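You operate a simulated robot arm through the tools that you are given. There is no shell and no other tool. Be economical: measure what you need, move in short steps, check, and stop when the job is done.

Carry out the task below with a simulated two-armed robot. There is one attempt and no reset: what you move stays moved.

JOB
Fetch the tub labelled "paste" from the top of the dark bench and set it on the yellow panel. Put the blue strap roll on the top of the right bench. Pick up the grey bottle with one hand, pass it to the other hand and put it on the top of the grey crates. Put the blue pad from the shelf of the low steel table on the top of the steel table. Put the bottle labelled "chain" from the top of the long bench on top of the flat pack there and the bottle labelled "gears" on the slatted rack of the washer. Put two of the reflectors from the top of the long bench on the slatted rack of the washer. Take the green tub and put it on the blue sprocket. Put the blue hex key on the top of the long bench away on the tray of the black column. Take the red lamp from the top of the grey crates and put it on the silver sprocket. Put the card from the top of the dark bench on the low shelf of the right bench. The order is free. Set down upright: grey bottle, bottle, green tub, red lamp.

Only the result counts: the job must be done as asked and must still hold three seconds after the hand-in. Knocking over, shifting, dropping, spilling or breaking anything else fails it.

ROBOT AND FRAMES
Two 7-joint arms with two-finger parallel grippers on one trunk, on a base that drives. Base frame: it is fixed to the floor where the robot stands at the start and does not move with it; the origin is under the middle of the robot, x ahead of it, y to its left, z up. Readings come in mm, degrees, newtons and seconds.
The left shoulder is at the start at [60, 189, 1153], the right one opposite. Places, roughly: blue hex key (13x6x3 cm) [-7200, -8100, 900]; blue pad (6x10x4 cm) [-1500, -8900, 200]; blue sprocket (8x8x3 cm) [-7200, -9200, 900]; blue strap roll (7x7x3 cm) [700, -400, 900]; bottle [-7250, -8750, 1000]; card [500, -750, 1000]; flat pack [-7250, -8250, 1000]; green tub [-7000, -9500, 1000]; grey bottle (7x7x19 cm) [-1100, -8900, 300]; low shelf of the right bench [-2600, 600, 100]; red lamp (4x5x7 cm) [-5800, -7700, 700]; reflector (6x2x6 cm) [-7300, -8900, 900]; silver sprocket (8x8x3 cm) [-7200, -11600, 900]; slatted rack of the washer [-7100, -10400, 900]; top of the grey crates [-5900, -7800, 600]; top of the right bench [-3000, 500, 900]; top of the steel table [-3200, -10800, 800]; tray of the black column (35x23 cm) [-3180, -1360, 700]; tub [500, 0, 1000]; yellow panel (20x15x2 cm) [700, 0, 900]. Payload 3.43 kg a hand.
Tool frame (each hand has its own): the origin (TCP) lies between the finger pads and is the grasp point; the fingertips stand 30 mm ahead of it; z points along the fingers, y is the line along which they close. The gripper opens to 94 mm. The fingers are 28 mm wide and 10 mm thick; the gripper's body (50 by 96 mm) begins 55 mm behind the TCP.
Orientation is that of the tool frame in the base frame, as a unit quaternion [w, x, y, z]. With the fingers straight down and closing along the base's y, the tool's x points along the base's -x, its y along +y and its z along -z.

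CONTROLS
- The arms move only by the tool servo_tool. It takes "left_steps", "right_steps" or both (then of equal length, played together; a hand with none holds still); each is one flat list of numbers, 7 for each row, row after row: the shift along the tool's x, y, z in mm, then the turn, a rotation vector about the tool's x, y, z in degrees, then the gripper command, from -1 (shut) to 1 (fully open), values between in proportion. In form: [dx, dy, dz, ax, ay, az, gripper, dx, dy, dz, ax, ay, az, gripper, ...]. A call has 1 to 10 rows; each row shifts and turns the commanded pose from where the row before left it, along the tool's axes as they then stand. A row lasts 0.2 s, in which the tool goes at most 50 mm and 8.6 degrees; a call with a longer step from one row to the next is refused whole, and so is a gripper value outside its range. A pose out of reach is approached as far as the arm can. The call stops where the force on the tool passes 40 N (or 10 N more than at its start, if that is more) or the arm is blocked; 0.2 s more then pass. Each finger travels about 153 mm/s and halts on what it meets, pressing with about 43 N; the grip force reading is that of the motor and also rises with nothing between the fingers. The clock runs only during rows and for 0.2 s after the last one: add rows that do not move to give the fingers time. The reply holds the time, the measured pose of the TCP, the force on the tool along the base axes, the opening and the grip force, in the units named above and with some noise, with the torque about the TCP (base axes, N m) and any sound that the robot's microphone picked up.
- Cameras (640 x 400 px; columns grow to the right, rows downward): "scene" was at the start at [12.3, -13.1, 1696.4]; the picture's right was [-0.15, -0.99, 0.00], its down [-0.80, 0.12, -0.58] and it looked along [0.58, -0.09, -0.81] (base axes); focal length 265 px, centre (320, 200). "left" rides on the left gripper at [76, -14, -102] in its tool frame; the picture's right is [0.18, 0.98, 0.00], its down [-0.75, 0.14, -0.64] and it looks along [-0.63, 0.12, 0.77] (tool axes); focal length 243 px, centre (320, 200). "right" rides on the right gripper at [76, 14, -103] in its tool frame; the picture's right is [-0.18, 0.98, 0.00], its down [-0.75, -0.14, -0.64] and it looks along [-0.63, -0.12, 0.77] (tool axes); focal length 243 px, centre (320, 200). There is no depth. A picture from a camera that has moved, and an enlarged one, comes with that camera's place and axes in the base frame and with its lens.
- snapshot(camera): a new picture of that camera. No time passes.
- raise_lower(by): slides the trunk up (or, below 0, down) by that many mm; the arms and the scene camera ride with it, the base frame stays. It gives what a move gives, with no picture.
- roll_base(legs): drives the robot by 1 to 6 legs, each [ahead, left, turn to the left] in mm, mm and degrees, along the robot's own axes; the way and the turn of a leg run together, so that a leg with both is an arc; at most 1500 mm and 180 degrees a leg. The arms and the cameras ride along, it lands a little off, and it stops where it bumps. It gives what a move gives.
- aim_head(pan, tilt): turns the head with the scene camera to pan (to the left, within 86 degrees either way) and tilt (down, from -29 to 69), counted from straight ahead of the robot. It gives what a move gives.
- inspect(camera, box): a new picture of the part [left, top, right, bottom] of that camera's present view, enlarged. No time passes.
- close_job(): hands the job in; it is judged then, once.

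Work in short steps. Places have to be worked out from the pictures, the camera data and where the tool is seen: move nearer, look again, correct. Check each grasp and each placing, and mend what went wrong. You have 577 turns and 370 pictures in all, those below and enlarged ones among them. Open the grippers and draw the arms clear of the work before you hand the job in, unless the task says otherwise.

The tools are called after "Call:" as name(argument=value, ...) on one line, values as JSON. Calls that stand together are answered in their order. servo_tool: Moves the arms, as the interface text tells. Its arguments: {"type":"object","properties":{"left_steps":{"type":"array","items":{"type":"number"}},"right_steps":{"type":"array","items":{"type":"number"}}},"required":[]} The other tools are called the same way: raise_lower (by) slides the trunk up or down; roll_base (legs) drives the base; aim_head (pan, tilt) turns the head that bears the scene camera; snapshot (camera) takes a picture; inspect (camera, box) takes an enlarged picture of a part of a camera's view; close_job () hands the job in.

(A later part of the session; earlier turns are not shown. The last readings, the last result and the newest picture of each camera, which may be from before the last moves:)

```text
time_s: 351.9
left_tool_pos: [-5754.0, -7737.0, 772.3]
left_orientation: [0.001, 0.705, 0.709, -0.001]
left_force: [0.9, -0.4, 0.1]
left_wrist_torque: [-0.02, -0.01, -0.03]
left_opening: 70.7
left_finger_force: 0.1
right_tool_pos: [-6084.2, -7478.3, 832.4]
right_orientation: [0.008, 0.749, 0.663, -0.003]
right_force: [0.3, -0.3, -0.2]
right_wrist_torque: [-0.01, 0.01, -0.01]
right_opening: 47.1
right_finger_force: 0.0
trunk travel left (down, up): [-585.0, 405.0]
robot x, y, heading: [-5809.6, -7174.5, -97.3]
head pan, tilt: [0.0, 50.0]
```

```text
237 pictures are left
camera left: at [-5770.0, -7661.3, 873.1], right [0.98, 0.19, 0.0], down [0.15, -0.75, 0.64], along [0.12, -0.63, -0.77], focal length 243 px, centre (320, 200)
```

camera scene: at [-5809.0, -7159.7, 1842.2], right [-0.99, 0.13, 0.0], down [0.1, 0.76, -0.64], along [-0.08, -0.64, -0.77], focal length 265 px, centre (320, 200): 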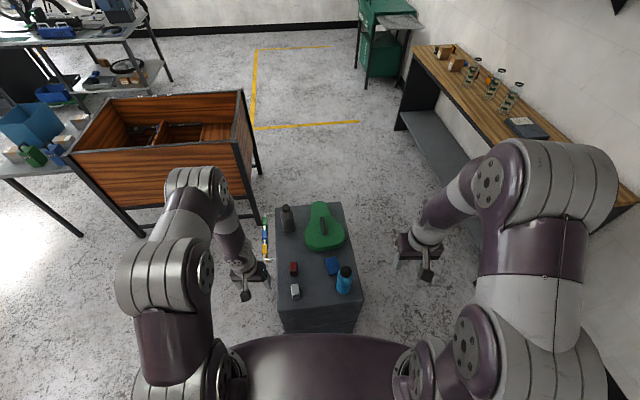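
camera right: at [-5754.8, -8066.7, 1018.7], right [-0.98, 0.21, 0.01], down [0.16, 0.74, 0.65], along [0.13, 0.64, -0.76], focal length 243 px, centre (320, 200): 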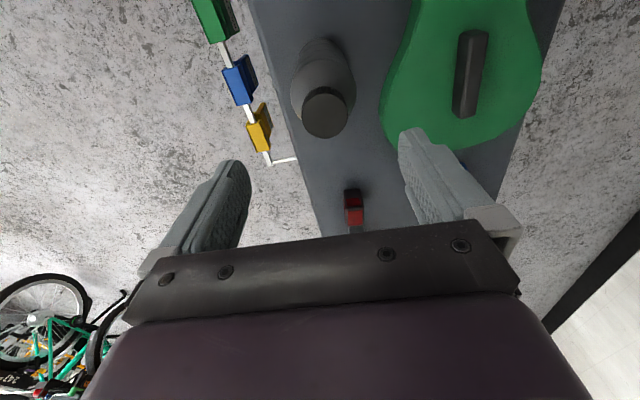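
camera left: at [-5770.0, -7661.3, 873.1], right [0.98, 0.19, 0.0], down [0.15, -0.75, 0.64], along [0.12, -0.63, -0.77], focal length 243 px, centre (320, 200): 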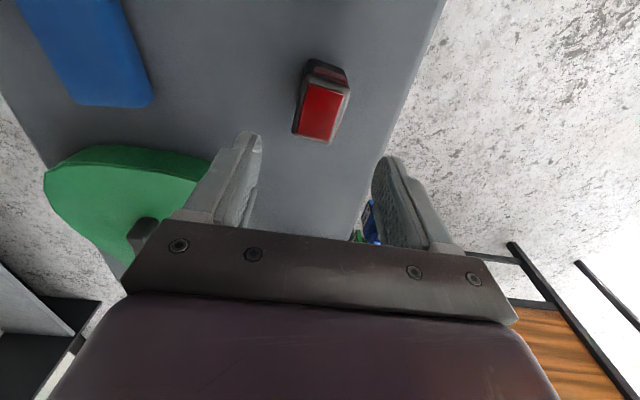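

The lamp is centred at ≈(-5757,-7730), turned ≈8–10°. I align, descend to z≈667 and check.

Call:
servo_tool(left_steps=[7, -3, 0, 0, 0, -8, 0.5, 0, 0, 35, 0, 0, 0, 0.5, 0, 0, 35, 0, 0, 0, 0.5, 0, 0, 34, 0, 0, 0, 0.5, 0, 0, 0, 0, 0, 0, 0.5])

Call:
snapshot(camera="left")

```text
time_s: 353.1
left_tool_pos: [-5758.7, -7730.5, 667.2]
left_orientation: [0.001, 0.653, 0.757, -0.001]
left_force: [0.0, 0.3, 0.1]
left_wrist_torque: [-0.02, -0.02, -0.02]
left_opening: 70.4
left_finger_force: 0.0
right_tool_pos: [-6084.9, -7478.7, 832.2]
right_orientation: [0.01, 0.749, 0.662, -0.003]
right_force: [-0.2, 0.1, 0.1]
right_wrist_torque: [-0.01, -0.03, 0.0]
right_opening: 46.8
right_finger_force: 0.0
trunk travel left (down, up): [-585.0, 405.0]
robot x, y, heading: [-5809.1, -7173.4, -97.1]
head pan, tilt: [0.0, 50.0]
```

```text
236 pictures are left
camera left: at [-5784.3, -7656.7, 767.9], right [0.94, 0.33, 0.0], down [0.25, -0.72, 0.64], along [0.21, -0.61, -0.77], focal length 243 px, centre (320, 200)
```

left: 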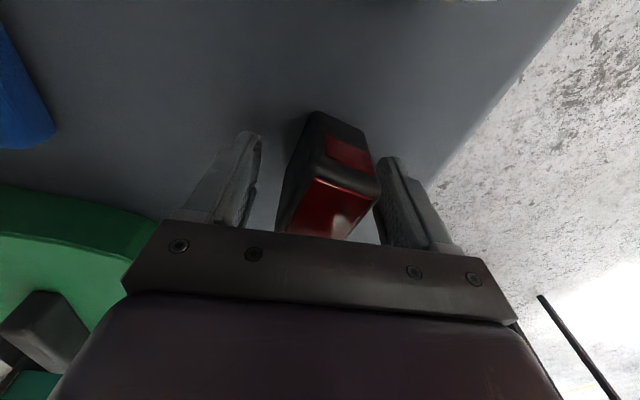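

The lamp is between the fingers but ≈7 mm toward one side; I shift 6 mm and close.

Call:
servo_tool(left_steps=[0, 6, 0, 0, 0, 0, 0.5, 0, 0, 0, 0, 0, 0, 0.2, 0, 0, 0, 0, 0, 0, -0.1, 0, 0, 0, 0, 0, 0, -1, 0, 0, 0, 0, 0, 0, -1])

Call:
snapshot(camera="left")

```text
time_s: 354.3
left_tool_pos: [-5751.2, -7728.6, 665.3]
left_orientation: [0.001, 0.653, 0.758, 0.0]
left_force: [-0.1, 0.3, 0.1]
left_wrist_torque: [0.01, -0.02, 0.0]
left_opening: 39.7
left_finger_force: 43.3
right_tool_pos: [-6084.4, -7479.3, 831.7]
right_orientation: [0.008, 0.749, 0.663, -0.003]
right_force: [0.1, 0.0, 0.4]
right_wrist_torque: [0.02, -0.01, 0.04]
right_opening: 46.9
right_finger_force: 0.1
trunk travel left (down, up): [-585.0, 405.0]
robot x, y, heading: [-5808.7, -7175.0, -97.4]
head pan, tilt: [0.0, 50.0]
```

```text
235 pictures are left
camera left: at [-5777.8, -7656.0, 767.8], right [0.94, 0.33, 0.0], down [0.25, -0.72, 0.64], along [0.21, -0.61, -0.77], focal length 243 px, centre (320, 200)
```

left: 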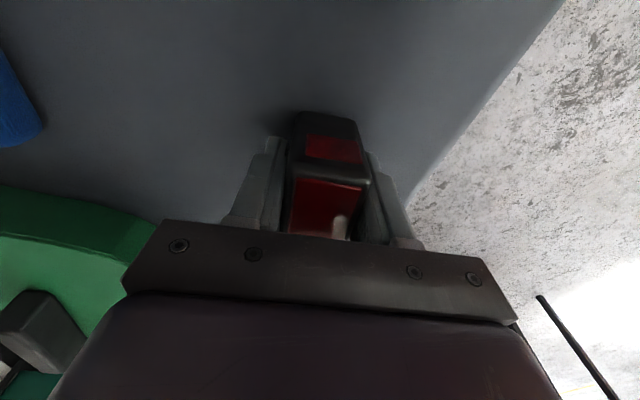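

Gripped at 39.7 mm. I raise the trunk 250 mm to lift the lamp straight up.

Call:
raise_lower(by=250)

Call:
snapshot(camera="scene")

```text
time_s: 356.9
left_tool_pos: [-5750.7, -7728.3, 916.1]
left_orientation: [0.001, 0.652, 0.758, -0.001]
left_force: [-0.3, -0.5, -0.1]
left_wrist_torque: [0.06, 0.02, 0.0]
left_opening: 39.8
left_finger_force: 43.3
right_tool_pos: [-6084.4, -7478.8, 1082.1]
right_orientation: [0.009, 0.749, 0.662, -0.003]
right_force: [0.4, 0.7, -0.4]
right_wrist_torque: [-0.01, 0.01, -0.02]
right_opening: 47.1
right_finger_force: 0.1
trunk travel left (down, up): [-835.0, 155.0]
robot x, y, heading: [-5812.3, -7171.6, -97.4]
head pan, tilt: [0.0, 50.0]
```

```text
234 pictures are left
camera scene: at [-5813.3, -7194.0, 1712.1], right [-0.99, 0.13, 0.0], down [0.1, 0.76, -0.64], along [-0.08, -0.64, -0.77], focal length 265 px, centre (320, 200)
```

scene: 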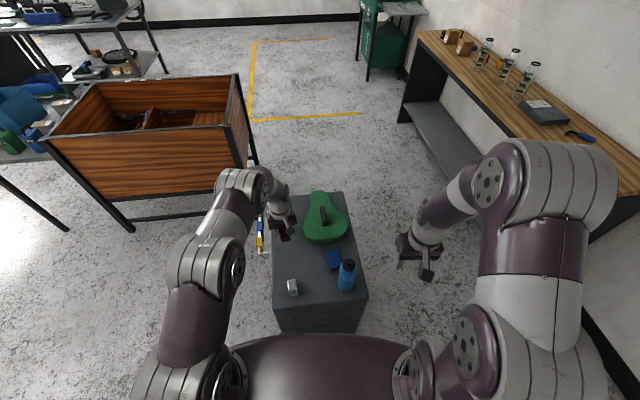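

Lamp lifted. I raise a bit more, back up, square the heading, and go west then south along the bench.

Call:
raise_lower(by=120)

Call:
roll_base(legs=[[-250, 0, 0], [0, 0, 7], [0, -650, 0]])

Call:
servo_tool(left_steps=[40, 0, 0, 0, 0, 0, -1, 40, 0, 0, 0, 0, 0, -1, 40, 0, 0, 0, 0, 0, -1, 40, 0, 0, 0, 0, 0, -1, 40, 0, 0, 0, 0, 0, -1])

Call:
aim_head(pan=-30, tilt=40)

Call:
snapshot(camera="scene")

```text
time_s: 358.4
left_tool_pos: [-5752.3, -7730.3, 1036.3]
left_orientation: [0.002, 0.653, 0.758, 0.0]
left_force: [0.4, 0.1, -1.1]
left_wrist_torque: [-0.03, -0.03, 0.01]
left_opening: 39.4
left_finger_force: 42.8
right_tool_pos: [-6085.9, -7479.5, 1202.1]
right_orientation: [0.008, 0.749, 0.663, -0.004]
right_force: [0.0, -0.8, 0.3]
right_wrist_torque: [-0.04, 0.01, 0.03]
right_opening: 47.0
right_finger_force: 0.0
trunk travel left (down, up): [-955.0, 35.0]
robot x, y, heading: [-5811.5, -7174.5, -97.4]
head pan, tilt: [0.0, 50.0]
```

```text
time_s: 364.0
left_tool_pos: [-6307.0, -7460.7, 1036.1]
left_orientation: [0.0, 0.612, 0.791, 0.0]
left_force: [-0.8, 0.5, -0.4]
left_wrist_torque: [-0.05, -0.03, -0.07]
left_opening: 39.8
left_finger_force: 42.9
right_tool_pos: [-6664.5, -7247.4, 1202.3]
right_orientation: [0.008, 0.713, 0.701, -0.003]
right_force: [0.4, -0.2, 0.3]
right_wrist_torque: [0.0, -0.02, 0.01]
right_opening: 47.0
right_finger_force: 0.0
trunk travel left (down, up): [-955.0, 35.0]
robot x, y, heading: [-6425.5, -6917.6, -91.1]
head pan, tilt: [0.0, 50.0]
```

```text
time_s: 365.2
left_tool_pos: [-6357.4, -7267.5, 1037.7]
left_orientation: [0.0, 0.612, 0.791, -0.002]
left_force: [0.2, 0.6, -1.4]
left_wrist_torque: [-0.03, 0.01, 0.0]
left_opening: 39.5
left_finger_force: 43.4
right_tool_pos: [-6665.6, -7246.2, 1202.7]
right_orientation: [0.01, 0.712, 0.702, -0.003]
right_force: [0.9, 0.2, -0.1]
right_wrist_torque: [-0.04, 0.0, 0.01]
right_opening: 46.9
right_finger_force: 0.1
trunk travel left (down, up): [-955.0, 35.0]
robot x, y, heading: [-6429.3, -6913.2, -91.2]
head pan, tilt: [0.0, 50.0]
```

```text
time_s: 366.1
left_tool_pos: [-6358.4, -7268.7, 1035.8]
left_orientation: [0.0, 0.612, 0.791, 0.0]
left_force: [-0.6, 0.0, -1.0]
left_wrist_torque: [0.02, 0.01, -0.01]
left_opening: 39.6
left_finger_force: 43.5
right_tool_pos: [-6665.5, -7248.5, 1202.4]
right_orientation: [0.009, 0.713, 0.701, -0.002]
right_force: [0.5, -0.8, -0.6]
right_wrist_torque: [0.03, 0.0, 0.03]
right_opening: 47.1
right_finger_force: 0.1
trunk travel left (down, up): [-955.0, 35.0]
robot x, y, heading: [-6423.2, -6916.3, -91.0]
head pan, tilt: [-30.0, 40.0]
```

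```text
233 pictures are left
camera scene: at [-6467.7, -6931.3, 1846.3], right [-0.86, 0.52, 0.0], down [0.33, 0.55, -0.77], along [-0.4, -0.66, -0.64], focal length 265 px, centre (320, 200)
```

scene: 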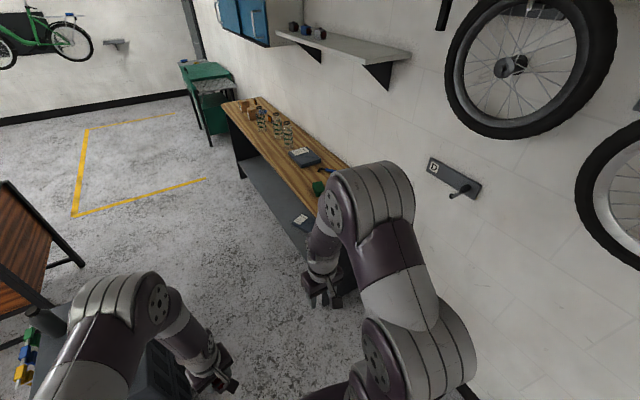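

I drive south to about y=-8650 along the bench and turn to face it.

Call:
roll_base(legs=[[1400, 0, 0], [330, 0, 0], [0, 0, -89]])

Call:
aim_head(pan=0, tilt=45)

Call:
snapshot(camera="scene")

Call:
inspect(camera="scene", box=[120, 100, 560, 320])

```text
time_s: 378.7
left_tool_pos: [-6812.0, -8749.6, 1034.9]
left_orientation: [0.0, 0.989, 0.15, -0.001]
left_force: [-0.1, -0.7, -1.2]
left_wrist_torque: [-0.04, 0.02, 0.01]
left_opening: 39.6
left_finger_force: 42.8
right_tool_pos: [-6805.7, -8441.4, 1202.3]
right_orientation: [0.005, 1.0, 0.015, -0.008]
right_force: [-0.7, 0.3, 0.4]
right_wrist_torque: [-0.03, 0.0, -0.01]
right_opening: 47.0
right_finger_force: 0.1
trunk travel left (down, up): [-955.0, 35.0]
robot x, y, heading: [-6463.8, -8662.2, -178.4]
head pan, tilt: [-30.0, 40.0]
```

```text
time_s: 379.7
left_tool_pos: [-6812.3, -8749.6, 1036.0]
left_orientation: [0.0, 0.989, 0.15, -0.001]
left_force: [0.1, 0.0, -0.7]
left_wrist_torque: [0.0, -0.02, -0.01]
left_opening: 39.8
left_finger_force: 42.9
right_tool_pos: [-6806.5, -8441.1, 1203.8]
right_orientation: [0.005, 1.0, 0.015, -0.008]
right_force: [0.1, 0.0, -0.1]
right_wrist_torque: [0.0, -0.03, -0.02]
right_opening: 46.9
right_finger_force: 0.1
trunk travel left (down, up): [-955.0, 35.0]
robot x, y, heading: [-6465.3, -8664.9, -178.5]
head pan, tilt: [0.0, 45.0]
```

```text
232 pictures are left
camera scene: at [-6484.3, -8668.5, 1839.1], right [-0.02, 1.0, 0.0], down [0.71, 0.02, -0.71], along [-0.71, -0.02, -0.71], focal length 265 px, centre (320, 200)
```

scene: 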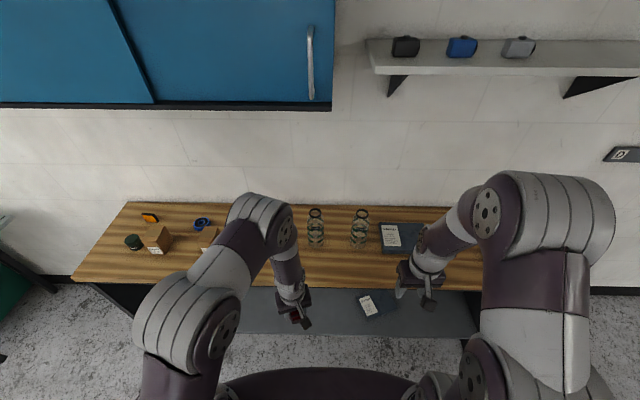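

```text
1.45 times, centred on (340, 210) of scene
camera zoom: at [-6484.3, -8668.5, 1839.1], right [-0.02, 1.0, 0.0], down [0.71, 0.02, -0.71], along [-0.71, -0.02, -0.71], focal length 385 px, centre (291, 186)
```

zoom: 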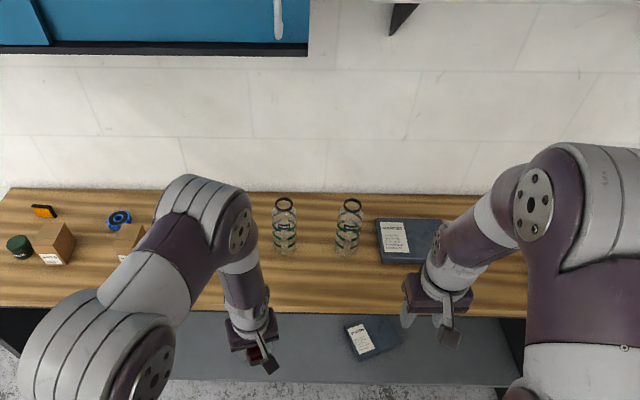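

I zoom on the bottles to read labels.

Call:
inspect(camera="scene", box=[290, 195, 410, 270])

Call:
inspect(camera="scene", box=[110, 190, 260, 285])

Call:
snapshot(camera="left")

```text
5.33 times, centred on (350, 232) of scene
camera zoom: at [-6484.3, -8668.5, 1839.1], right [-0.02, 1.0, 0.0], down [0.71, 0.02, -0.71], along [-0.71, -0.02, -0.71], focal length 1411 px, centre (160, 27)
```

zoom: 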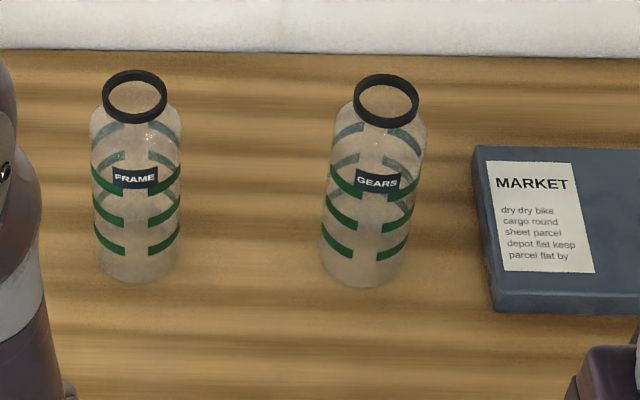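

```text
4.21 times, centred on (185, 238) of scene
camera zoom: at [-6484.3, -8668.5, 1839.1], right [-0.02, 1.0, 0.0], down [0.71, 0.02, -0.71], along [-0.71, -0.02, -0.71], focal length 1114 px, centre (888, 42)
```

zoom: 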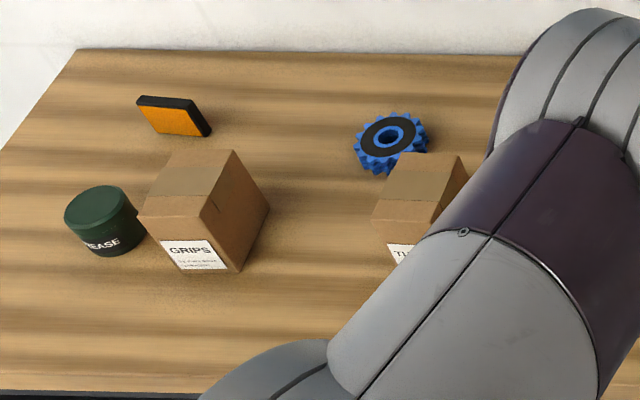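

```text
228 pictures are left
camera left: at [-6744.4, -8713.2, 1138.2], right [0.47, -0.88, 0.0], down [-0.68, -0.36, 0.64], along [-0.57, -0.3, -0.77], focal length 243 px, centre (320, 200)
```

left: 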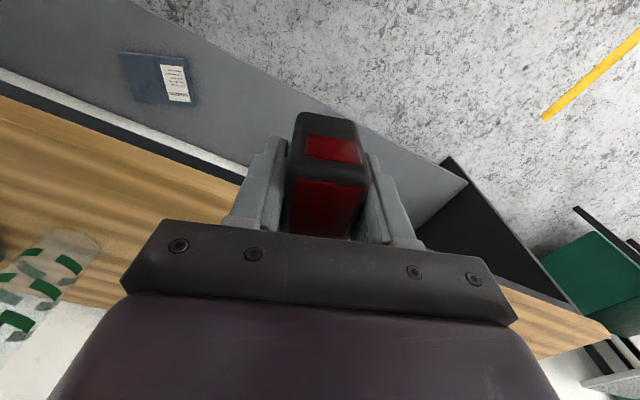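

The labels read FRAME and GEARS; the dark green "GREASE" tub and blue sprocket are at the left, the flat pack "MARKET" on the right. I roll 115 mm ahead and lower 70 mm to reach the GEARS bottle with the right hand.

Call:
roll_base(legs=[[115, 0, 0]])

Call:
raise_lower(by=-60)

Call:
servo_tool(right_steps=[-40, 0, 0, 0, 0, 0, 0.5, -40, 0, 0, 0, 0, 0, 1, -40, 15, 0, 0, 0, 0, 1, -40, 20, 0, 0, 0, 0, 1, 0, 0, 0, 0, 0, 0, 1])

Call:
snapshot(camera="right")

Call:
snapshot(camera="scene")

```text
time_s: 380.9
left_tool_pos: [-6922.6, -8752.1, 1036.5]
left_orientation: [0.001, 0.989, 0.15, -0.001]
left_force: [-0.2, 0.2, -1.1]
left_wrist_torque: [-0.06, 0.04, -0.03]
left_opening: 39.7
left_finger_force: 43.0
right_tool_pos: [-6917.2, -8445.7, 1203.8]
right_orientation: [0.003, 1.0, 0.015, -0.009]
right_force: [-0.1, -0.4, 0.4]
right_wrist_torque: [-0.01, -0.01, 0.01]
right_opening: 46.9
right_finger_force: 0.0
trunk travel left (down, up): [-955.0, 35.0]
robot x, y, heading: [-6576.0, -8666.8, -178.5]
head pan, tilt: [0.0, 45.0]
```

```text
time_s: 381.9
left_tool_pos: [-6925.0, -8752.3, 976.9]
left_orientation: [0.0, 0.989, 0.151, -0.001]
left_force: [1.1, -0.4, -0.5]
left_wrist_torque: [-0.01, -0.01, -0.01]
left_opening: 39.6
left_finger_force: 43.3
right_tool_pos: [-6917.9, -8445.8, 1142.2]
right_orientation: [0.005, 1.0, 0.016, -0.007]
right_force: [0.4, 0.2, 0.1]
right_wrist_torque: [0.01, 0.02, -0.01]
right_opening: 46.8
right_finger_force: 0.0
trunk travel left (down, up): [-895.0, 95.0]
robot x, y, heading: [-6576.8, -8668.3, -178.4]
head pan, tilt: [0.0, 45.0]
```

```text
time_s: 383.1
left_tool_pos: [-6923.1, -8752.2, 976.1]
left_orientation: [0.001, 0.989, 0.15, -0.001]
left_force: [0.2, 0.5, -0.9]
left_wrist_torque: [-0.01, 0.02, 0.04]
left_opening: 39.2
left_finger_force: 42.7
right_tool_pos: [-7075.6, -8483.8, 1145.3]
right_orientation: [0.005, 1.0, 0.015, -0.008]
right_force: [-0.4, 0.1, -0.5]
right_wrist_torque: [0.0, 0.03, 0.01]
right_opening: 93.8
right_finger_force: 0.1
trunk travel left (down, up): [-895.0, 95.0]
robot x, y, heading: [-6573.4, -8668.8, -178.5]
head pan, tilt: [0.0, 45.0]
```

```text
227 pictures are left
camera right: at [-6998.3, -8495.2, 1245.4], right [-0.15, -0.99, 0.01], down [-0.75, 0.12, 0.65], along [-0.65, 0.09, -0.76], focal length 243 px, centre (320, 200)
```

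right: 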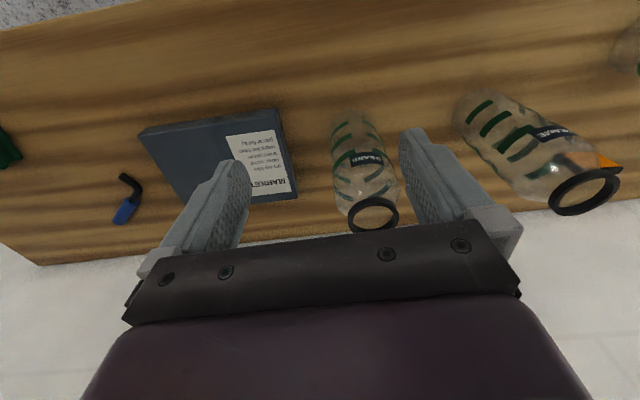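

```text
226 pictures are left
camera scene: at [-6596.0, -8670.9, 1779.1], right [-0.03, 1.0, 0.0], down [0.71, 0.02, -0.71], along [-0.71, -0.02, -0.71], focal length 265 px, centre (320, 200)
```

scene: 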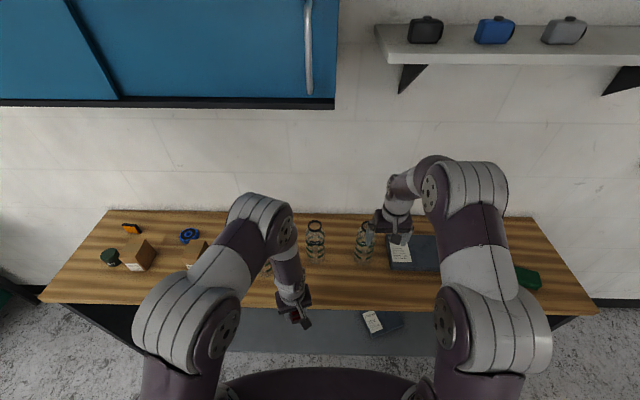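

GEARS stands at ≈(-7173,-8524), top ≈1075. I move over it.

Call:
servo_tool(right_steps=[-33, 12, 0, 0, 0, 0, 1, -33, 12, 0, 0, 0, 0, 1, -32, 13, 0, 0, 0, 0, 1, 0, 0, 0, 0, 0, 0, 1])

Call:
snapshot(camera="right")

```text
time_s: 384.1
left_tool_pos: [-6925.2, -8753.3, 976.8]
left_orientation: [0.001, 0.989, 0.15, -0.001]
left_force: [-0.1, 0.1, -0.6]
left_wrist_torque: [0.02, 0.01, 0.06]
left_opening: 39.5
left_finger_force: 43.3
right_tool_pos: [-7170.6, -8525.0, 1142.2]
right_orientation: [0.004, 1.0, 0.016, -0.008]
right_force: [-1.1, -0.6, 0.1]
right_wrist_torque: [0.02, 0.02, -0.02]
right_opening: 93.9
right_finger_force: 0.0
right hand out of reach, approached as far as the arm can: row 3
trunk travel left (down, up): [-895.0, 95.0]
robot x, y, heading: [-6572.3, -8666.4, -178.3]
head pan, tilt: [0.0, 45.0]
```

```text
225 pictures are left
camera right: at [-7092.4, -8537.3, 1243.7], right [-0.15, -0.99, 0.01], down [-0.75, 0.12, 0.65], along [-0.65, 0.09, -0.76], focal length 243 px, centre (320, 200)
```

right: 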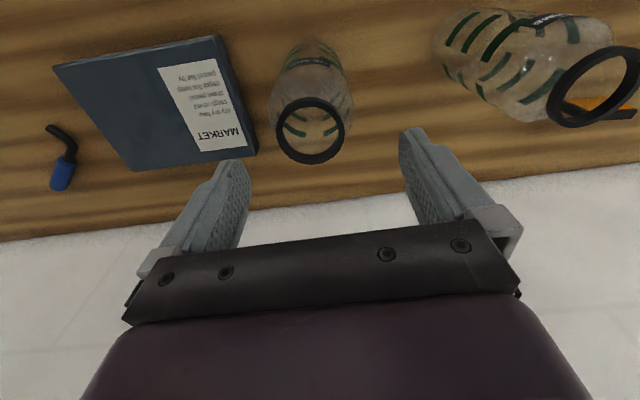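

Ring centre at ≈(-7169,-8520). I correct 5 mm and descend to z≈1027.

Call:
servo_tool(right_steps=[3, -5, 30, 0, 0, 0, 1, 0, 0, 30, 0, 0, 0, 1, 0, 0, 30, 0, 0, 0, 1, 0, 0, 22, 0, 0, 0, 1, 0, 0, 0, 0, 0, 0, 1])

Call:
snapshot(camera="right")

```text
time_s: 385.3
left_tool_pos: [-6922.4, -8753.4, 978.4]
left_orientation: [0.0, 0.989, 0.151, -0.001]
left_force: [0.6, 0.0, -0.7]
left_wrist_torque: [-0.03, 0.0, -0.02]
left_opening: 39.3
left_finger_force: 42.7
right_tool_pos: [-7169.4, -8519.8, 1034.7]
right_orientation: [0.005, 1.0, 0.016, -0.011]
right_force: [-1.1, 1.0, 24.1]
right_wrist_torque: [0.1, -0.4, -0.02]
right_opening: 94.0
right_finger_force: 0.0
trunk travel left (down, up): [-895.0, 95.0]
robot x, y, heading: [-6577.4, -8671.1, -178.4]
head pan, tilt: [0.0, 45.0]
```

```text
224 pictures are left
camera right: at [-7090.3, -8532.1, 1134.5], right [-0.15, -0.99, 0.01], down [-0.74, 0.12, 0.66], along [-0.65, 0.09, -0.75], focal length 243 px, centre (320, 200)
```

right: 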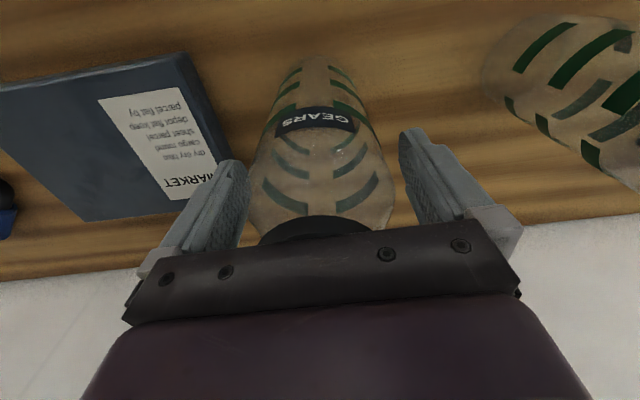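

The palm touches the ring (top ≈1090). I back up 4 mm and close.

Call:
servo_tool(right_steps=[0, 0, -5, 0, 0, 0, 1, 0, 0, 0, 0, 0, 0, 0.4, 0, 0, 0, 0, 0, 0, -1, 0, 0, 0, 0, 0, 0, -1])

Call:
snapshot(camera="right")

```text
time_s: 386.3
left_tool_pos: [-6925.2, -8753.6, 975.5]
left_orientation: [0.001, 0.989, 0.151, -0.001]
left_force: [-0.7, -0.9, -0.5]
left_wrist_torque: [0.0, -0.01, -0.01]
left_opening: 39.6
left_finger_force: 43.3
right_tool_pos: [-7169.4, -8520.7, 1036.1]
right_orientation: [0.004, 1.0, 0.015, -0.007]
right_force: [1.0, 0.0, -0.3]
right_wrist_torque: [0.05, 0.02, 0.0]
right_opening: 70.1
right_finger_force: 43.0
trunk travel left (down, up): [-895.0, 95.0]
robot x, y, heading: [-6575.3, -8666.2, -178.4]
head pan, tilt: [0.0, 45.0]
```

```text
223 pictures are left
camera right: at [-7090.7, -8531.4, 1136.6], right [-0.15, -0.99, 0.01], down [-0.75, 0.12, 0.65], along [-0.65, 0.09, -0.76], focal length 243 px, centre (320, 200)
```

right: 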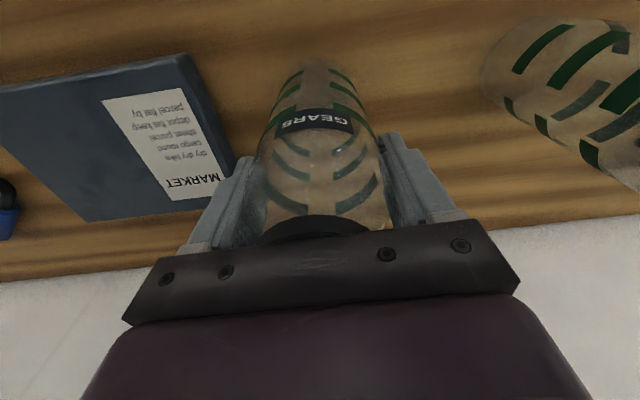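

Firm grip at 70.1 mm. I raise the trunk 90 mm to lift it and check the weight.

Call:
raise_lower(by=90)

Call:
servo_tool(right_steps=[40, 0, 0, 0, 0, 0, -1, 40, 0, -10, 0, 0, 0, -1, 40, 0, -20, 0, 0, 0, -1, 40, 0, -20, 0, 0, 0, -1, 40, 0, -20, 0, 0, 0, -1, 40, 0, 0, 0, 0, 0, -1])

Call:
snapshot(camera="scene")

```text
time_s: 387.5
left_tool_pos: [-6925.4, -8752.6, 1067.1]
left_orientation: [0.0, 0.989, 0.151, 0.0]
left_force: [0.3, -0.2, -1.3]
left_wrist_torque: [-0.01, -0.02, 0.0]
left_opening: 39.7
left_finger_force: 42.6
right_tool_pos: [-7169.2, -8520.0, 1125.2]
right_orientation: [0.004, 1.0, 0.015, -0.007]
right_force: [0.5, -0.1, -0.2]
right_wrist_torque: [0.02, 0.0, -0.02]
right_opening: 70.1
right_finger_force: 42.7
trunk travel left (down, up): [-985.0, 5.0]
robot x, y, heading: [-6577.1, -8666.9, -178.3]
head pan, tilt: [0.0, 45.0]
```

```text
time_s: 388.9
left_tool_pos: [-6922.9, -8752.3, 1066.7]
left_orientation: [0.0, 0.989, 0.151, -0.001]
left_force: [0.1, 0.4, -0.9]
left_wrist_torque: [0.01, 0.02, 0.0]
left_opening: 39.8
left_finger_force: 43.0
right_tool_pos: [-6928.3, -8513.8, 1196.8]
right_orientation: [0.005, 1.0, 0.015, -0.008]
right_force: [1.0, -0.5, -0.6]
right_wrist_torque: [-0.02, 0.06, 0.01]
right_opening: 69.5
right_finger_force: 42.6
trunk travel left (down, up): [-985.0, 5.0]
robot x, y, heading: [-6576.2, -8668.1, -178.4]
head pan, tilt: [0.0, 45.0]
```

```text
222 pictures are left
camera scene: at [-6595.6, -8671.5, 1869.0], right [-0.03, 1.0, 0.0], down [0.71, 0.02, -0.71], along [-0.71, -0.02, -0.71], focal length 265 px, centre (320, 200)
```

scene: 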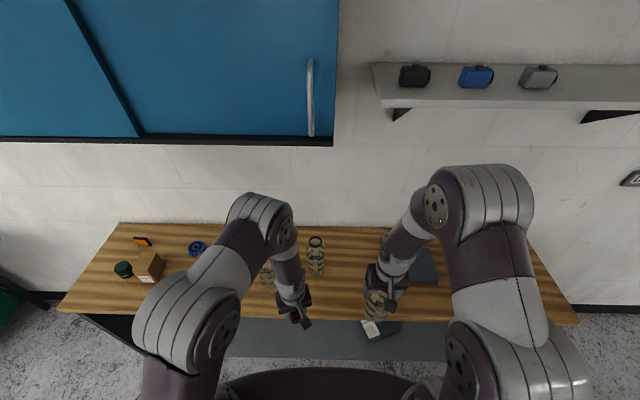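

GEARS is lifted. I back up 120 mm and strafe left (south) to the washer.

Call:
roll_base(legs=[[-120, 0, 0], [0, 1300, 0], [0, 330, 0]])

Call:
snapshot(camera="scene")

```text
time_s: 398.1
left_tool_pos: [-6762.5, -10397.8, 1066.0]
left_orientation: [0.001, 0.988, 0.152, -0.001]
left_force: [0.9, 0.2, -1.4]
left_wrist_torque: [-0.02, 0.06, -0.02]
left_opening: 39.8
left_finger_force: 43.3
right_tool_pos: [-6768.5, -10158.8, 1196.9]
right_orientation: [0.006, 1.0, 0.018, -0.007]
right_force: [-0.3, 0.7, -0.7]
right_wrist_torque: [-0.02, 0.03, -0.01]
right_opening: 68.9
right_finger_force: 43.1
trunk travel left (down, up): [-985.0, 5.0]
robot x, y, heading: [-6416.5, -10312.1, -178.5]
head pan, tilt: [0.0, 45.0]
```

```text
221 pictures are left
camera scene: at [-6435.0, -10314.0, 1869.0], right [-0.03, 1.0, 0.0], down [0.71, 0.02, -0.71], along [-0.71, -0.02, -0.71], focal length 265 px, centre (320, 200)
```

scene: 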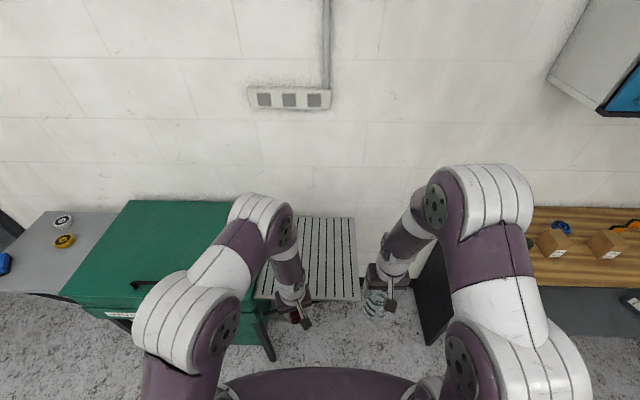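

The grip width drifted from 70.1 to 68.9; I check the bottle in the right camera.

Call:
snapshot(camera="right")

```text
220 pictures are left
camera right: at [-6690.3, -10169.1, 1297.4], right [-0.15, -0.99, 0.01], down [-0.75, 0.12, 0.65], along [-0.65, 0.09, -0.76], focal length 243 px, centre (320, 200)
```

right: 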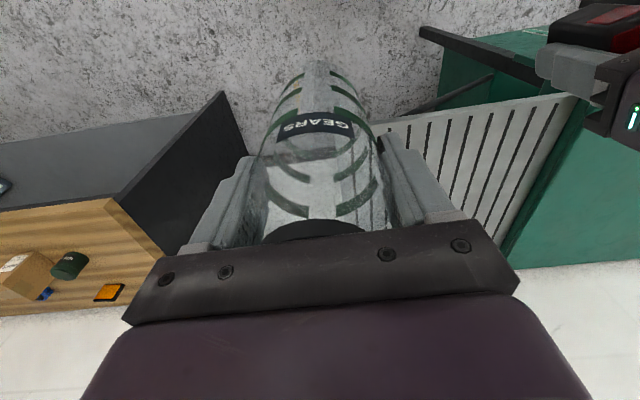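

The bottle sits unchanged in the grip. The rack spans x -6880…-7300, y -10175…-10560. I roll ahead 120 mm and move the bottle over (-7020,-10260).

Call:
roll_base(legs=[[120, 0, 0]])

Call:
servo_tool(right_steps=[-33, 25, 0, 0, 0, 0, -1, -33, 25, 0, 0, 0, 0, -1, -33, 25, 10, 0, 0, 0, -1, -33, 25, 20, 0, 0, 0, -1, 0, 0, 30, 0, 0, 0, -1, 0, 0, 30, 0, 0, 0, -1, 0, 0, 0, 0, 0, 0, -1])

Call:
snapshot(camera="right")

Call:
snapshot(camera="scene")

```text
time_s: 399.4
left_tool_pos: [-6879.6, -10404.0, 1067.5]
left_orientation: [0.001, 0.988, 0.153, -0.001]
left_force: [0.6, 0.0, -0.9]
left_wrist_torque: [-0.01, -0.01, 0.0]
left_opening: 39.7
left_finger_force: 42.7
right_tool_pos: [-6887.0, -10164.1, 1198.9]
right_orientation: [0.005, 1.0, 0.018, -0.009]
right_force: [0.8, 0.1, 0.1]
right_wrist_torque: [-0.01, 0.03, 0.03]
right_opening: 68.5
right_finger_force: 43.0
trunk travel left (down, up): [-985.0, 5.0]
robot x, y, heading: [-6532.9, -10319.9, -178.2]
head pan, tilt: [0.0, 45.0]
```

```text
time_s: 401.0
left_tool_pos: [-6882.5, -10404.6, 1066.8]
left_orientation: [0.0, 0.988, 0.153, 0.0]
left_force: [-0.6, 0.9, -1.3]
left_wrist_torque: [0.03, -0.01, -0.02]
left_opening: 39.3
left_finger_force: 43.0
right_tool_pos: [-7018.0, -10270.4, 1110.2]
right_orientation: [0.005, 1.0, 0.019, -0.008]
right_force: [-0.6, 0.5, -0.7]
right_wrist_torque: [-0.01, -0.01, -0.02]
right_opening: 68.3
right_finger_force: 43.1
trunk travel left (down, up): [-985.0, 5.0]
robot x, y, heading: [-6534.0, -10321.5, -178.1]
head pan, tilt: [0.0, 45.0]
```

```text
219 pictures are left
camera right: at [-6939.5, -10282.0, 1211.0], right [-0.15, -0.99, 0.01], down [-0.75, 0.12, 0.65], along [-0.65, 0.09, -0.76], focal length 243 px, centre (320, 200)
```

right: 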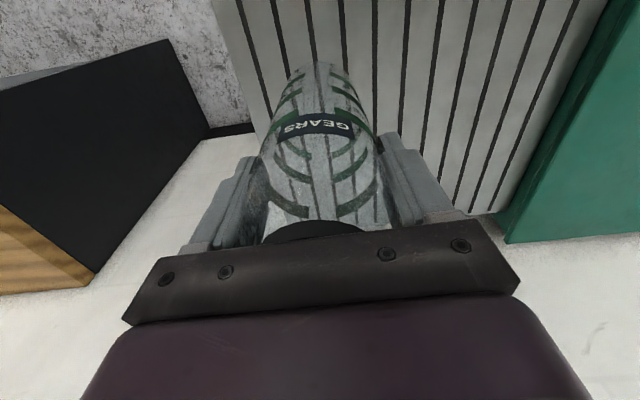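

```text
218 pictures are left
camera scene: at [-6555.2, -10321.6, 1869.0], right [-0.03, 1.0, 0.0], down [0.71, 0.02, -0.71], along [-0.71, -0.02, -0.71], focal length 265 px, centre (320, 200)
```

scene: 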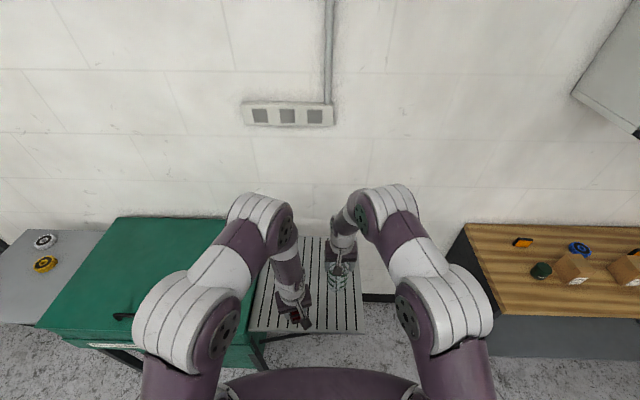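

Over the rack. I lower until contact (expected near TCP z≈1040).

Call:
servo_tool(right_steps=[0, 0, 25, 0, 0, 0, -1, 0, 0, 15, 0, 0, 0, -1, 0, 0, 5, 0, 0, 0, -1, 0, 0, 4, 0, 0, 0, -1, 0, 0, 4, 0, 0, 0, -1, 0, 0, 4, 0, 0, 0, -1, 0, 0, 4, 0, 0, 0, -1, 0, 0, 4, 0, 0, 0, -1, 0, 0, 4, 0, 0, 0, -1, 0, 0, 0, 0, 0, 0, -1])

```text
time_s: 403.2
left_tool_pos: [-6883.3, -10404.0, 1066.2]
left_orientation: [0.001, 0.988, 0.153, 0.0]
left_force: [-0.2, 0.2, -1.0]
left_wrist_torque: [0.02, 0.0, -0.01]
left_opening: 39.8
left_finger_force: 42.9
right_tool_pos: [-7019.3, -10270.3, 1040.3]
right_orientation: [0.005, 1.0, 0.019, -0.008]
right_force: [-0.7, 0.1, -0.8]
right_wrist_torque: [0.01, 0.0, -0.03]
right_opening: 68.4
right_finger_force: 43.1
trunk travel left (down, up): [-985.0, 5.0]
robot x, y, heading: [-6532.1, -10317.3, -178.1]
head pan, tilt: [0.0, 45.0]
```

Call:
servo_tool(right_steps=[0, 0, 4, 0, 0, 0, -1, 0, 0, 4, 0, 0, 0, -1, 0, 0, 4, 0, 0, 0, -1, 0, 0, 4, 0, 0, 0, -1, 0, 0, 4, 0, 0, 0, -1, 0, 0, 4, 0, 0, 0, -1, 0, 0, 4, 0, 0, 0, -1, 0, 0, 4, 0, 0, 0, -1, 0, 0, 4, 0, 0, 0, -1, 0, 0, 0, 0, 0, 0, -1])

Call:
snapshot(camera="right")

```text
time_s: 404.8
left_tool_pos: [-6879.4, -10403.5, 1067.9]
left_orientation: [0.001, 0.988, 0.153, -0.002]
left_force: [-0.7, -0.6, -0.9]
left_wrist_torque: [-0.01, 0.0, -0.02]
left_opening: 39.7
left_finger_force: 42.6
right_tool_pos: [-7020.5, -10271.0, 1019.8]
right_orientation: [0.006, 1.0, 0.018, -0.013]
right_force: [9.7, 4.0, 31.3]
right_wrist_torque: [0.97, -1.82, -0.05]
right_opening: 68.5
right_finger_force: 42.5
trunk travel left (down, up): [-985.0, 5.0]
robot x, y, heading: [-6528.7, -10323.2, -178.4]
head pan, tilt: [0.0, 45.0]
stopped in row 8 (right hand): the force on the tool passed its limit at 47 N (the readings are from after the stop); the commanded pose is now the measured one
```

```text
217 pictures are left
camera right: at [-6941.1, -10282.2, 1119.4], right [-0.15, -0.99, 0.02], down [-0.74, 0.12, 0.66], along [-0.65, 0.09, -0.75], focal length 243 px, centre (320, 200)
```

right: 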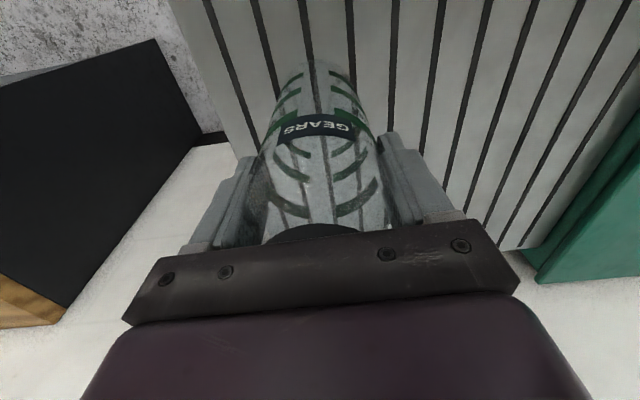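

Contact with the rack. I relax 3 mm, open, check and rise.

Call:
servo_tool(right_steps=[0, 0, -3, 0, 0, 0, -1, 0, 0, 0, 0, 0, 0, 0.55, 0, 0, 0, 0, 0, 0, 1, 0, 0, 0, 0, 0, 0, 1, 0, 0, -20, 0, 0, 0, 1, 0, 0, -35, 0, 0, 0, 1, 0, 0, -40, 0, 0, 0, 1, 0, 0, -40, 0, 0, 0, 1])

Call:
snapshot(camera="right")

```text
time_s: 406.6
left_tool_pos: [-6881.5, -10403.8, 1065.9]
left_orientation: [0.002, 0.988, 0.153, 0.0]
left_force: [1.0, -1.0, -0.7]
left_wrist_torque: [-0.03, 0.04, 0.0]
left_opening: 39.6
left_finger_force: 43.1
right_tool_pos: [-7017.7, -10268.6, 1155.0]
right_orientation: [0.005, 1.0, 0.018, -0.011]
right_force: [0.0, -0.3, -0.7]
right_wrist_torque: [-0.01, 0.02, 0.0]
right_opening: 93.8
right_finger_force: 0.2
trunk travel left (down, up): [-985.0, 5.0]
robot x, y, heading: [-6534.9, -10320.0, -178.3]
head pan, tilt: [0.0, 45.0]
```

```text
216 pictures are left
camera right: at [-6939.7, -10280.0, 1254.9], right [-0.15, -0.99, 0.02], down [-0.74, 0.12, 0.66], along [-0.65, 0.09, -0.75], focal length 243 px, centre (320, 200)
```

right: 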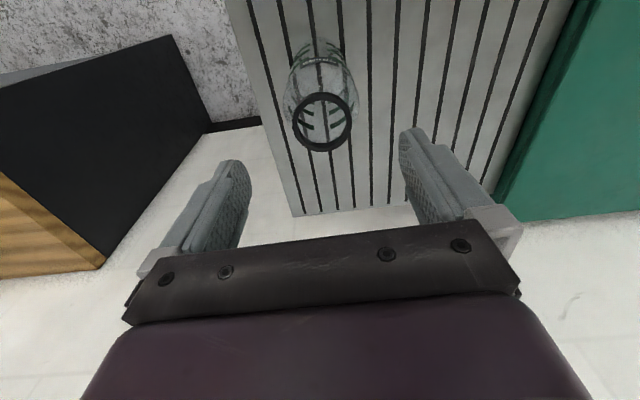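

GEARS stands on the rack. I retract the right hand, back up and strafe left to the table with the silver sprocket.

Call:
servo_tool(right_steps=[45, 0, -10, 0, 0, 0, 1, 45, 0, -10, 0, 0, 0, 1, 45, 0, -10, 0, 0, 0, 0.5, 45, 0, 0, 0, 0, 0, 0, 30, 0, 0, 0, 0, 0, 0])

Call:
roll_base(legs=[[-120, 0, 0], [0, 1100, 0]])

Call:
snapshot(camera="scene")

```text
time_s: 407.8
left_tool_pos: [-6881.1, -10404.1, 1066.5]
left_orientation: [0.001, 0.988, 0.153, 0.0]
left_force: [0.2, 0.3, -0.5]
left_wrist_torque: [-0.02, 0.02, 0.01]
left_opening: 39.7
left_finger_force: 43.4
right_tool_pos: [-6806.8, -10260.6, 1180.7]
right_orientation: [0.007, 1.0, 0.019, -0.012]
right_force: [-0.2, 1.1, 0.7]
right_wrist_torque: [-0.06, -0.01, 0.05]
right_opening: 46.8
right_finger_force: 0.1
trunk travel left (down, up): [-985.0, 5.0]
robot x, y, heading: [-6533.0, -10317.3, -178.1]
head pan, tilt: [0.0, 45.0]
```

```text
time_s: 414.3
left_tool_pos: [-6720.9, -11513.6, 1067.4]
left_orientation: [0.001, 0.987, 0.159, 0.0]
left_force: [0.2, 0.5, -0.9]
left_wrist_torque: [0.02, 0.0, 0.0]
left_opening: 39.7
left_finger_force: 43.0
right_tool_pos: [-6650.3, -11369.7, 1180.3]
right_orientation: [0.007, 1.0, 0.025, -0.011]
right_force: [-0.5, -0.9, -0.4]
right_wrist_torque: [0.0, 0.03, 0.0]
right_opening: 47.0
right_finger_force: 0.0
trunk travel left (down, up): [-985.0, 5.0]
robot x, y, heading: [-6373.8, -11427.3, -177.4]
head pan, tilt: [0.0, 45.0]
```

```text
215 pictures are left
camera scene: at [-6393.9, -11427.6, 1869.0], right [-0.04, 1.0, 0.0], down [0.71, 0.03, -0.71], along [-0.71, -0.03, -0.71], focal length 265 px, centre (320, 200)
```

scene: 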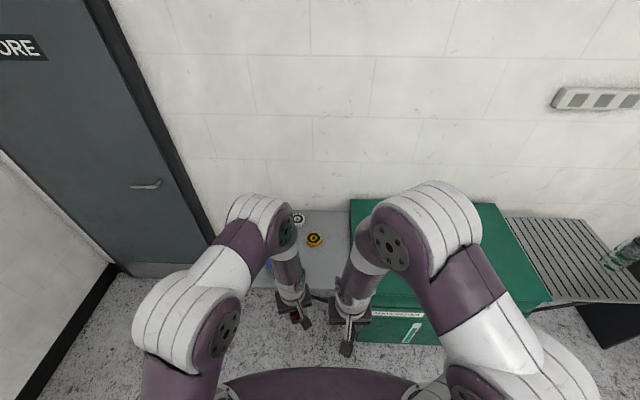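

The silver sprocket is at ≈(-7246,-11572), far back on its table. I look lower to see whether the base can go under that table.

Call:
aim_head(pan=15, tilt=60)

Call:
snapshot(camera="scene")

Call:
snapshot(camera="left")

```text
time_s: 415.1
left_tool_pos: [-6719.0, -11515.3, 1066.3]
left_orientation: [0.001, 0.987, 0.159, 0.0]
left_force: [0.9, -0.2, -1.3]
left_wrist_torque: [0.02, -0.02, -0.02]
left_opening: 39.6
left_finger_force: 42.9
right_tool_pos: [-6648.8, -11370.2, 1179.7]
right_orientation: [0.007, 1.0, 0.025, -0.012]
right_force: [0.1, -0.3, -1.1]
right_wrist_torque: [0.0, 0.01, 0.01]
right_opening: 46.8
right_finger_force: 0.1
trunk travel left (down, up): [-985.0, 5.0]
robot x, y, heading: [-6370.2, -11429.1, -177.6]
head pan, tilt: [15.0, 60.0]
```

```text
214 pictures are left
camera scene: at [-6376.2, -11445.4, 1849.6], right [-0.3, 0.95, 0.0], down [0.83, 0.26, -0.5], along [-0.48, -0.15, -0.87], focal length 265 px, centre (320, 200)
```

scene: 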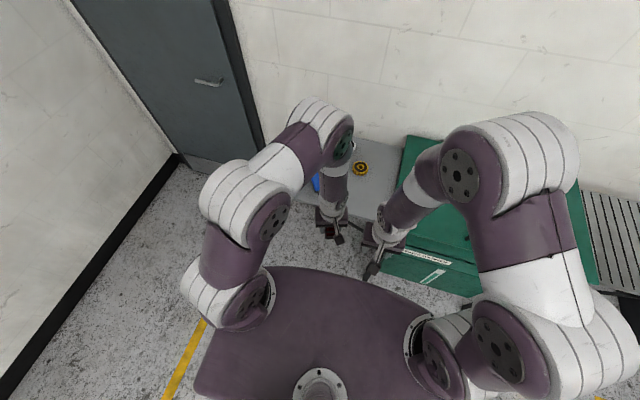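

```text
213 pictures are left
camera left: at [-6652.7, -11478.3, 1168.1], right [0.48, -0.88, 0.0], down [-0.67, -0.37, 0.64], along [-0.56, -0.31, -0.77], focal length 243 px, centre (320, 200)
```

left: 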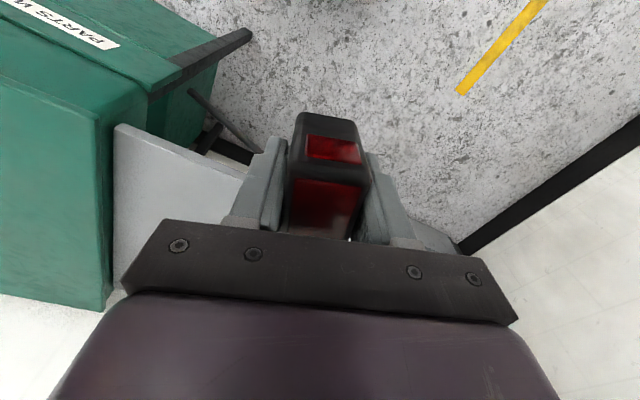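

The wing has no legs in front, only the washer's corner leg at (-6890,-11290). I strafe left 170 mm and drive 380 mm ahead, part-way under the wing.

Call:
roll_base(legs=[[0, 170, -2], [250, 0, 0]])

Call:
roll_base(legs=[[130, 0, 0]])

Call:
aim_head(pan=0, tilt=55)

Call:
snapshot(camera="scene")

Call:
snapshot(camera="left")

```text
time_s: 418.0
left_tool_pos: [-6965.7, -11679.0, 1067.0]
left_orientation: [0.0, 0.99, 0.144, -0.001]
left_force: [0.4, -0.7, -1.5]
left_wrist_torque: [-0.01, -0.01, 0.02]
left_opening: 39.5
left_finger_force: 43.1
right_tool_pos: [-6889.6, -11536.7, 1180.5]
right_orientation: [0.006, 1.0, 0.009, -0.012]
right_force: [0.3, -0.4, -0.2]
right_wrist_torque: [0.0, -0.01, -0.03]
right_opening: 47.0
right_finger_force: 0.0
trunk travel left (down, up): [-985.0, 5.0]
robot x, y, heading: [-6619.9, -11600.4, -179.2]
head pan, tilt: [15.0, 60.0]
```

```text
time_s: 419.3
left_tool_pos: [-7092.3, -11681.2, 1067.5]
left_orientation: [0.0, 0.989, 0.145, -0.001]
left_force: [0.5, 0.0, -0.8]
left_wrist_torque: [0.03, -0.01, 0.03]
left_opening: 39.6
left_finger_force: 43.1
right_tool_pos: [-7016.2, -11538.9, 1180.9]
right_orientation: [0.006, 1.0, 0.011, -0.012]
right_force: [0.3, 0.4, 0.2]
right_wrist_torque: [0.01, 0.02, 0.01]
right_opening: 47.0
right_finger_force: 0.0
trunk travel left (down, up): [-985.0, 5.0]
robot x, y, heading: [-6748.2, -11604.8, -178.9]
head pan, tilt: [15.0, 60.0]
```

```text
time_s: 420.0
left_tool_pos: [-7095.9, -11681.4, 1066.5]
left_orientation: [0.0, 0.989, 0.145, 0.001]
left_force: [0.4, 0.1, -0.7]
left_wrist_torque: [0.02, 0.01, -0.03]
left_opening: 39.8
left_finger_force: 42.7
right_tool_pos: [-7021.6, -11538.0, 1178.9]
right_orientation: [0.006, 1.0, 0.01, -0.012]
right_force: [0.3, -0.9, 0.1]
right_wrist_torque: [0.0, -0.03, 0.0]
right_opening: 47.0
right_finger_force: 0.0
trunk travel left (down, up): [-985.0, 5.0]
robot x, y, heading: [-6745.0, -11599.1, -179.2]
head pan, tilt: [0.0, 55.0]
```

```text
212 pictures are left
camera scene: at [-6759.1, -11603.2, 1855.6], right [-0.02, 1.0, 0.0], down [0.82, 0.01, -0.57], along [-0.57, -0.01, -0.82], focal length 265 px, centre (320, 200)
```

scene: 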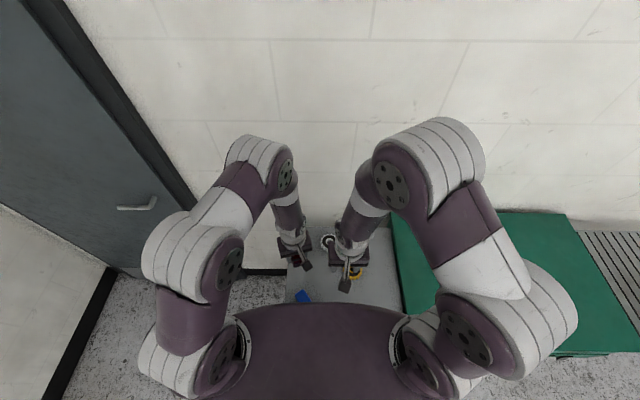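

```text
211 pictures are left
camera left: at [-7027.6, -11645.4, 1167.8], right [0.46, -0.89, 0.0], down [-0.68, -0.35, 0.64], along [-0.57, -0.3, -0.77], focal length 243 px, centre (320, 200)
```

left: 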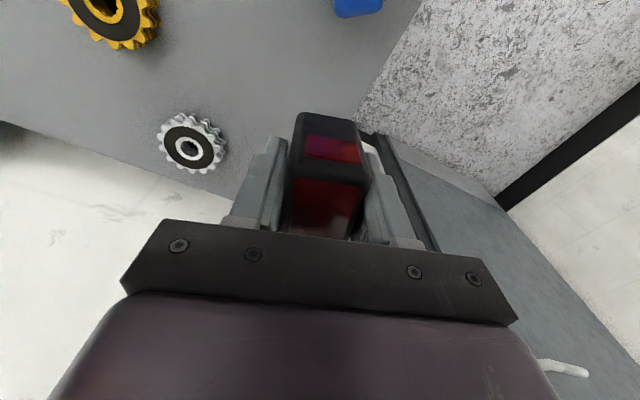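

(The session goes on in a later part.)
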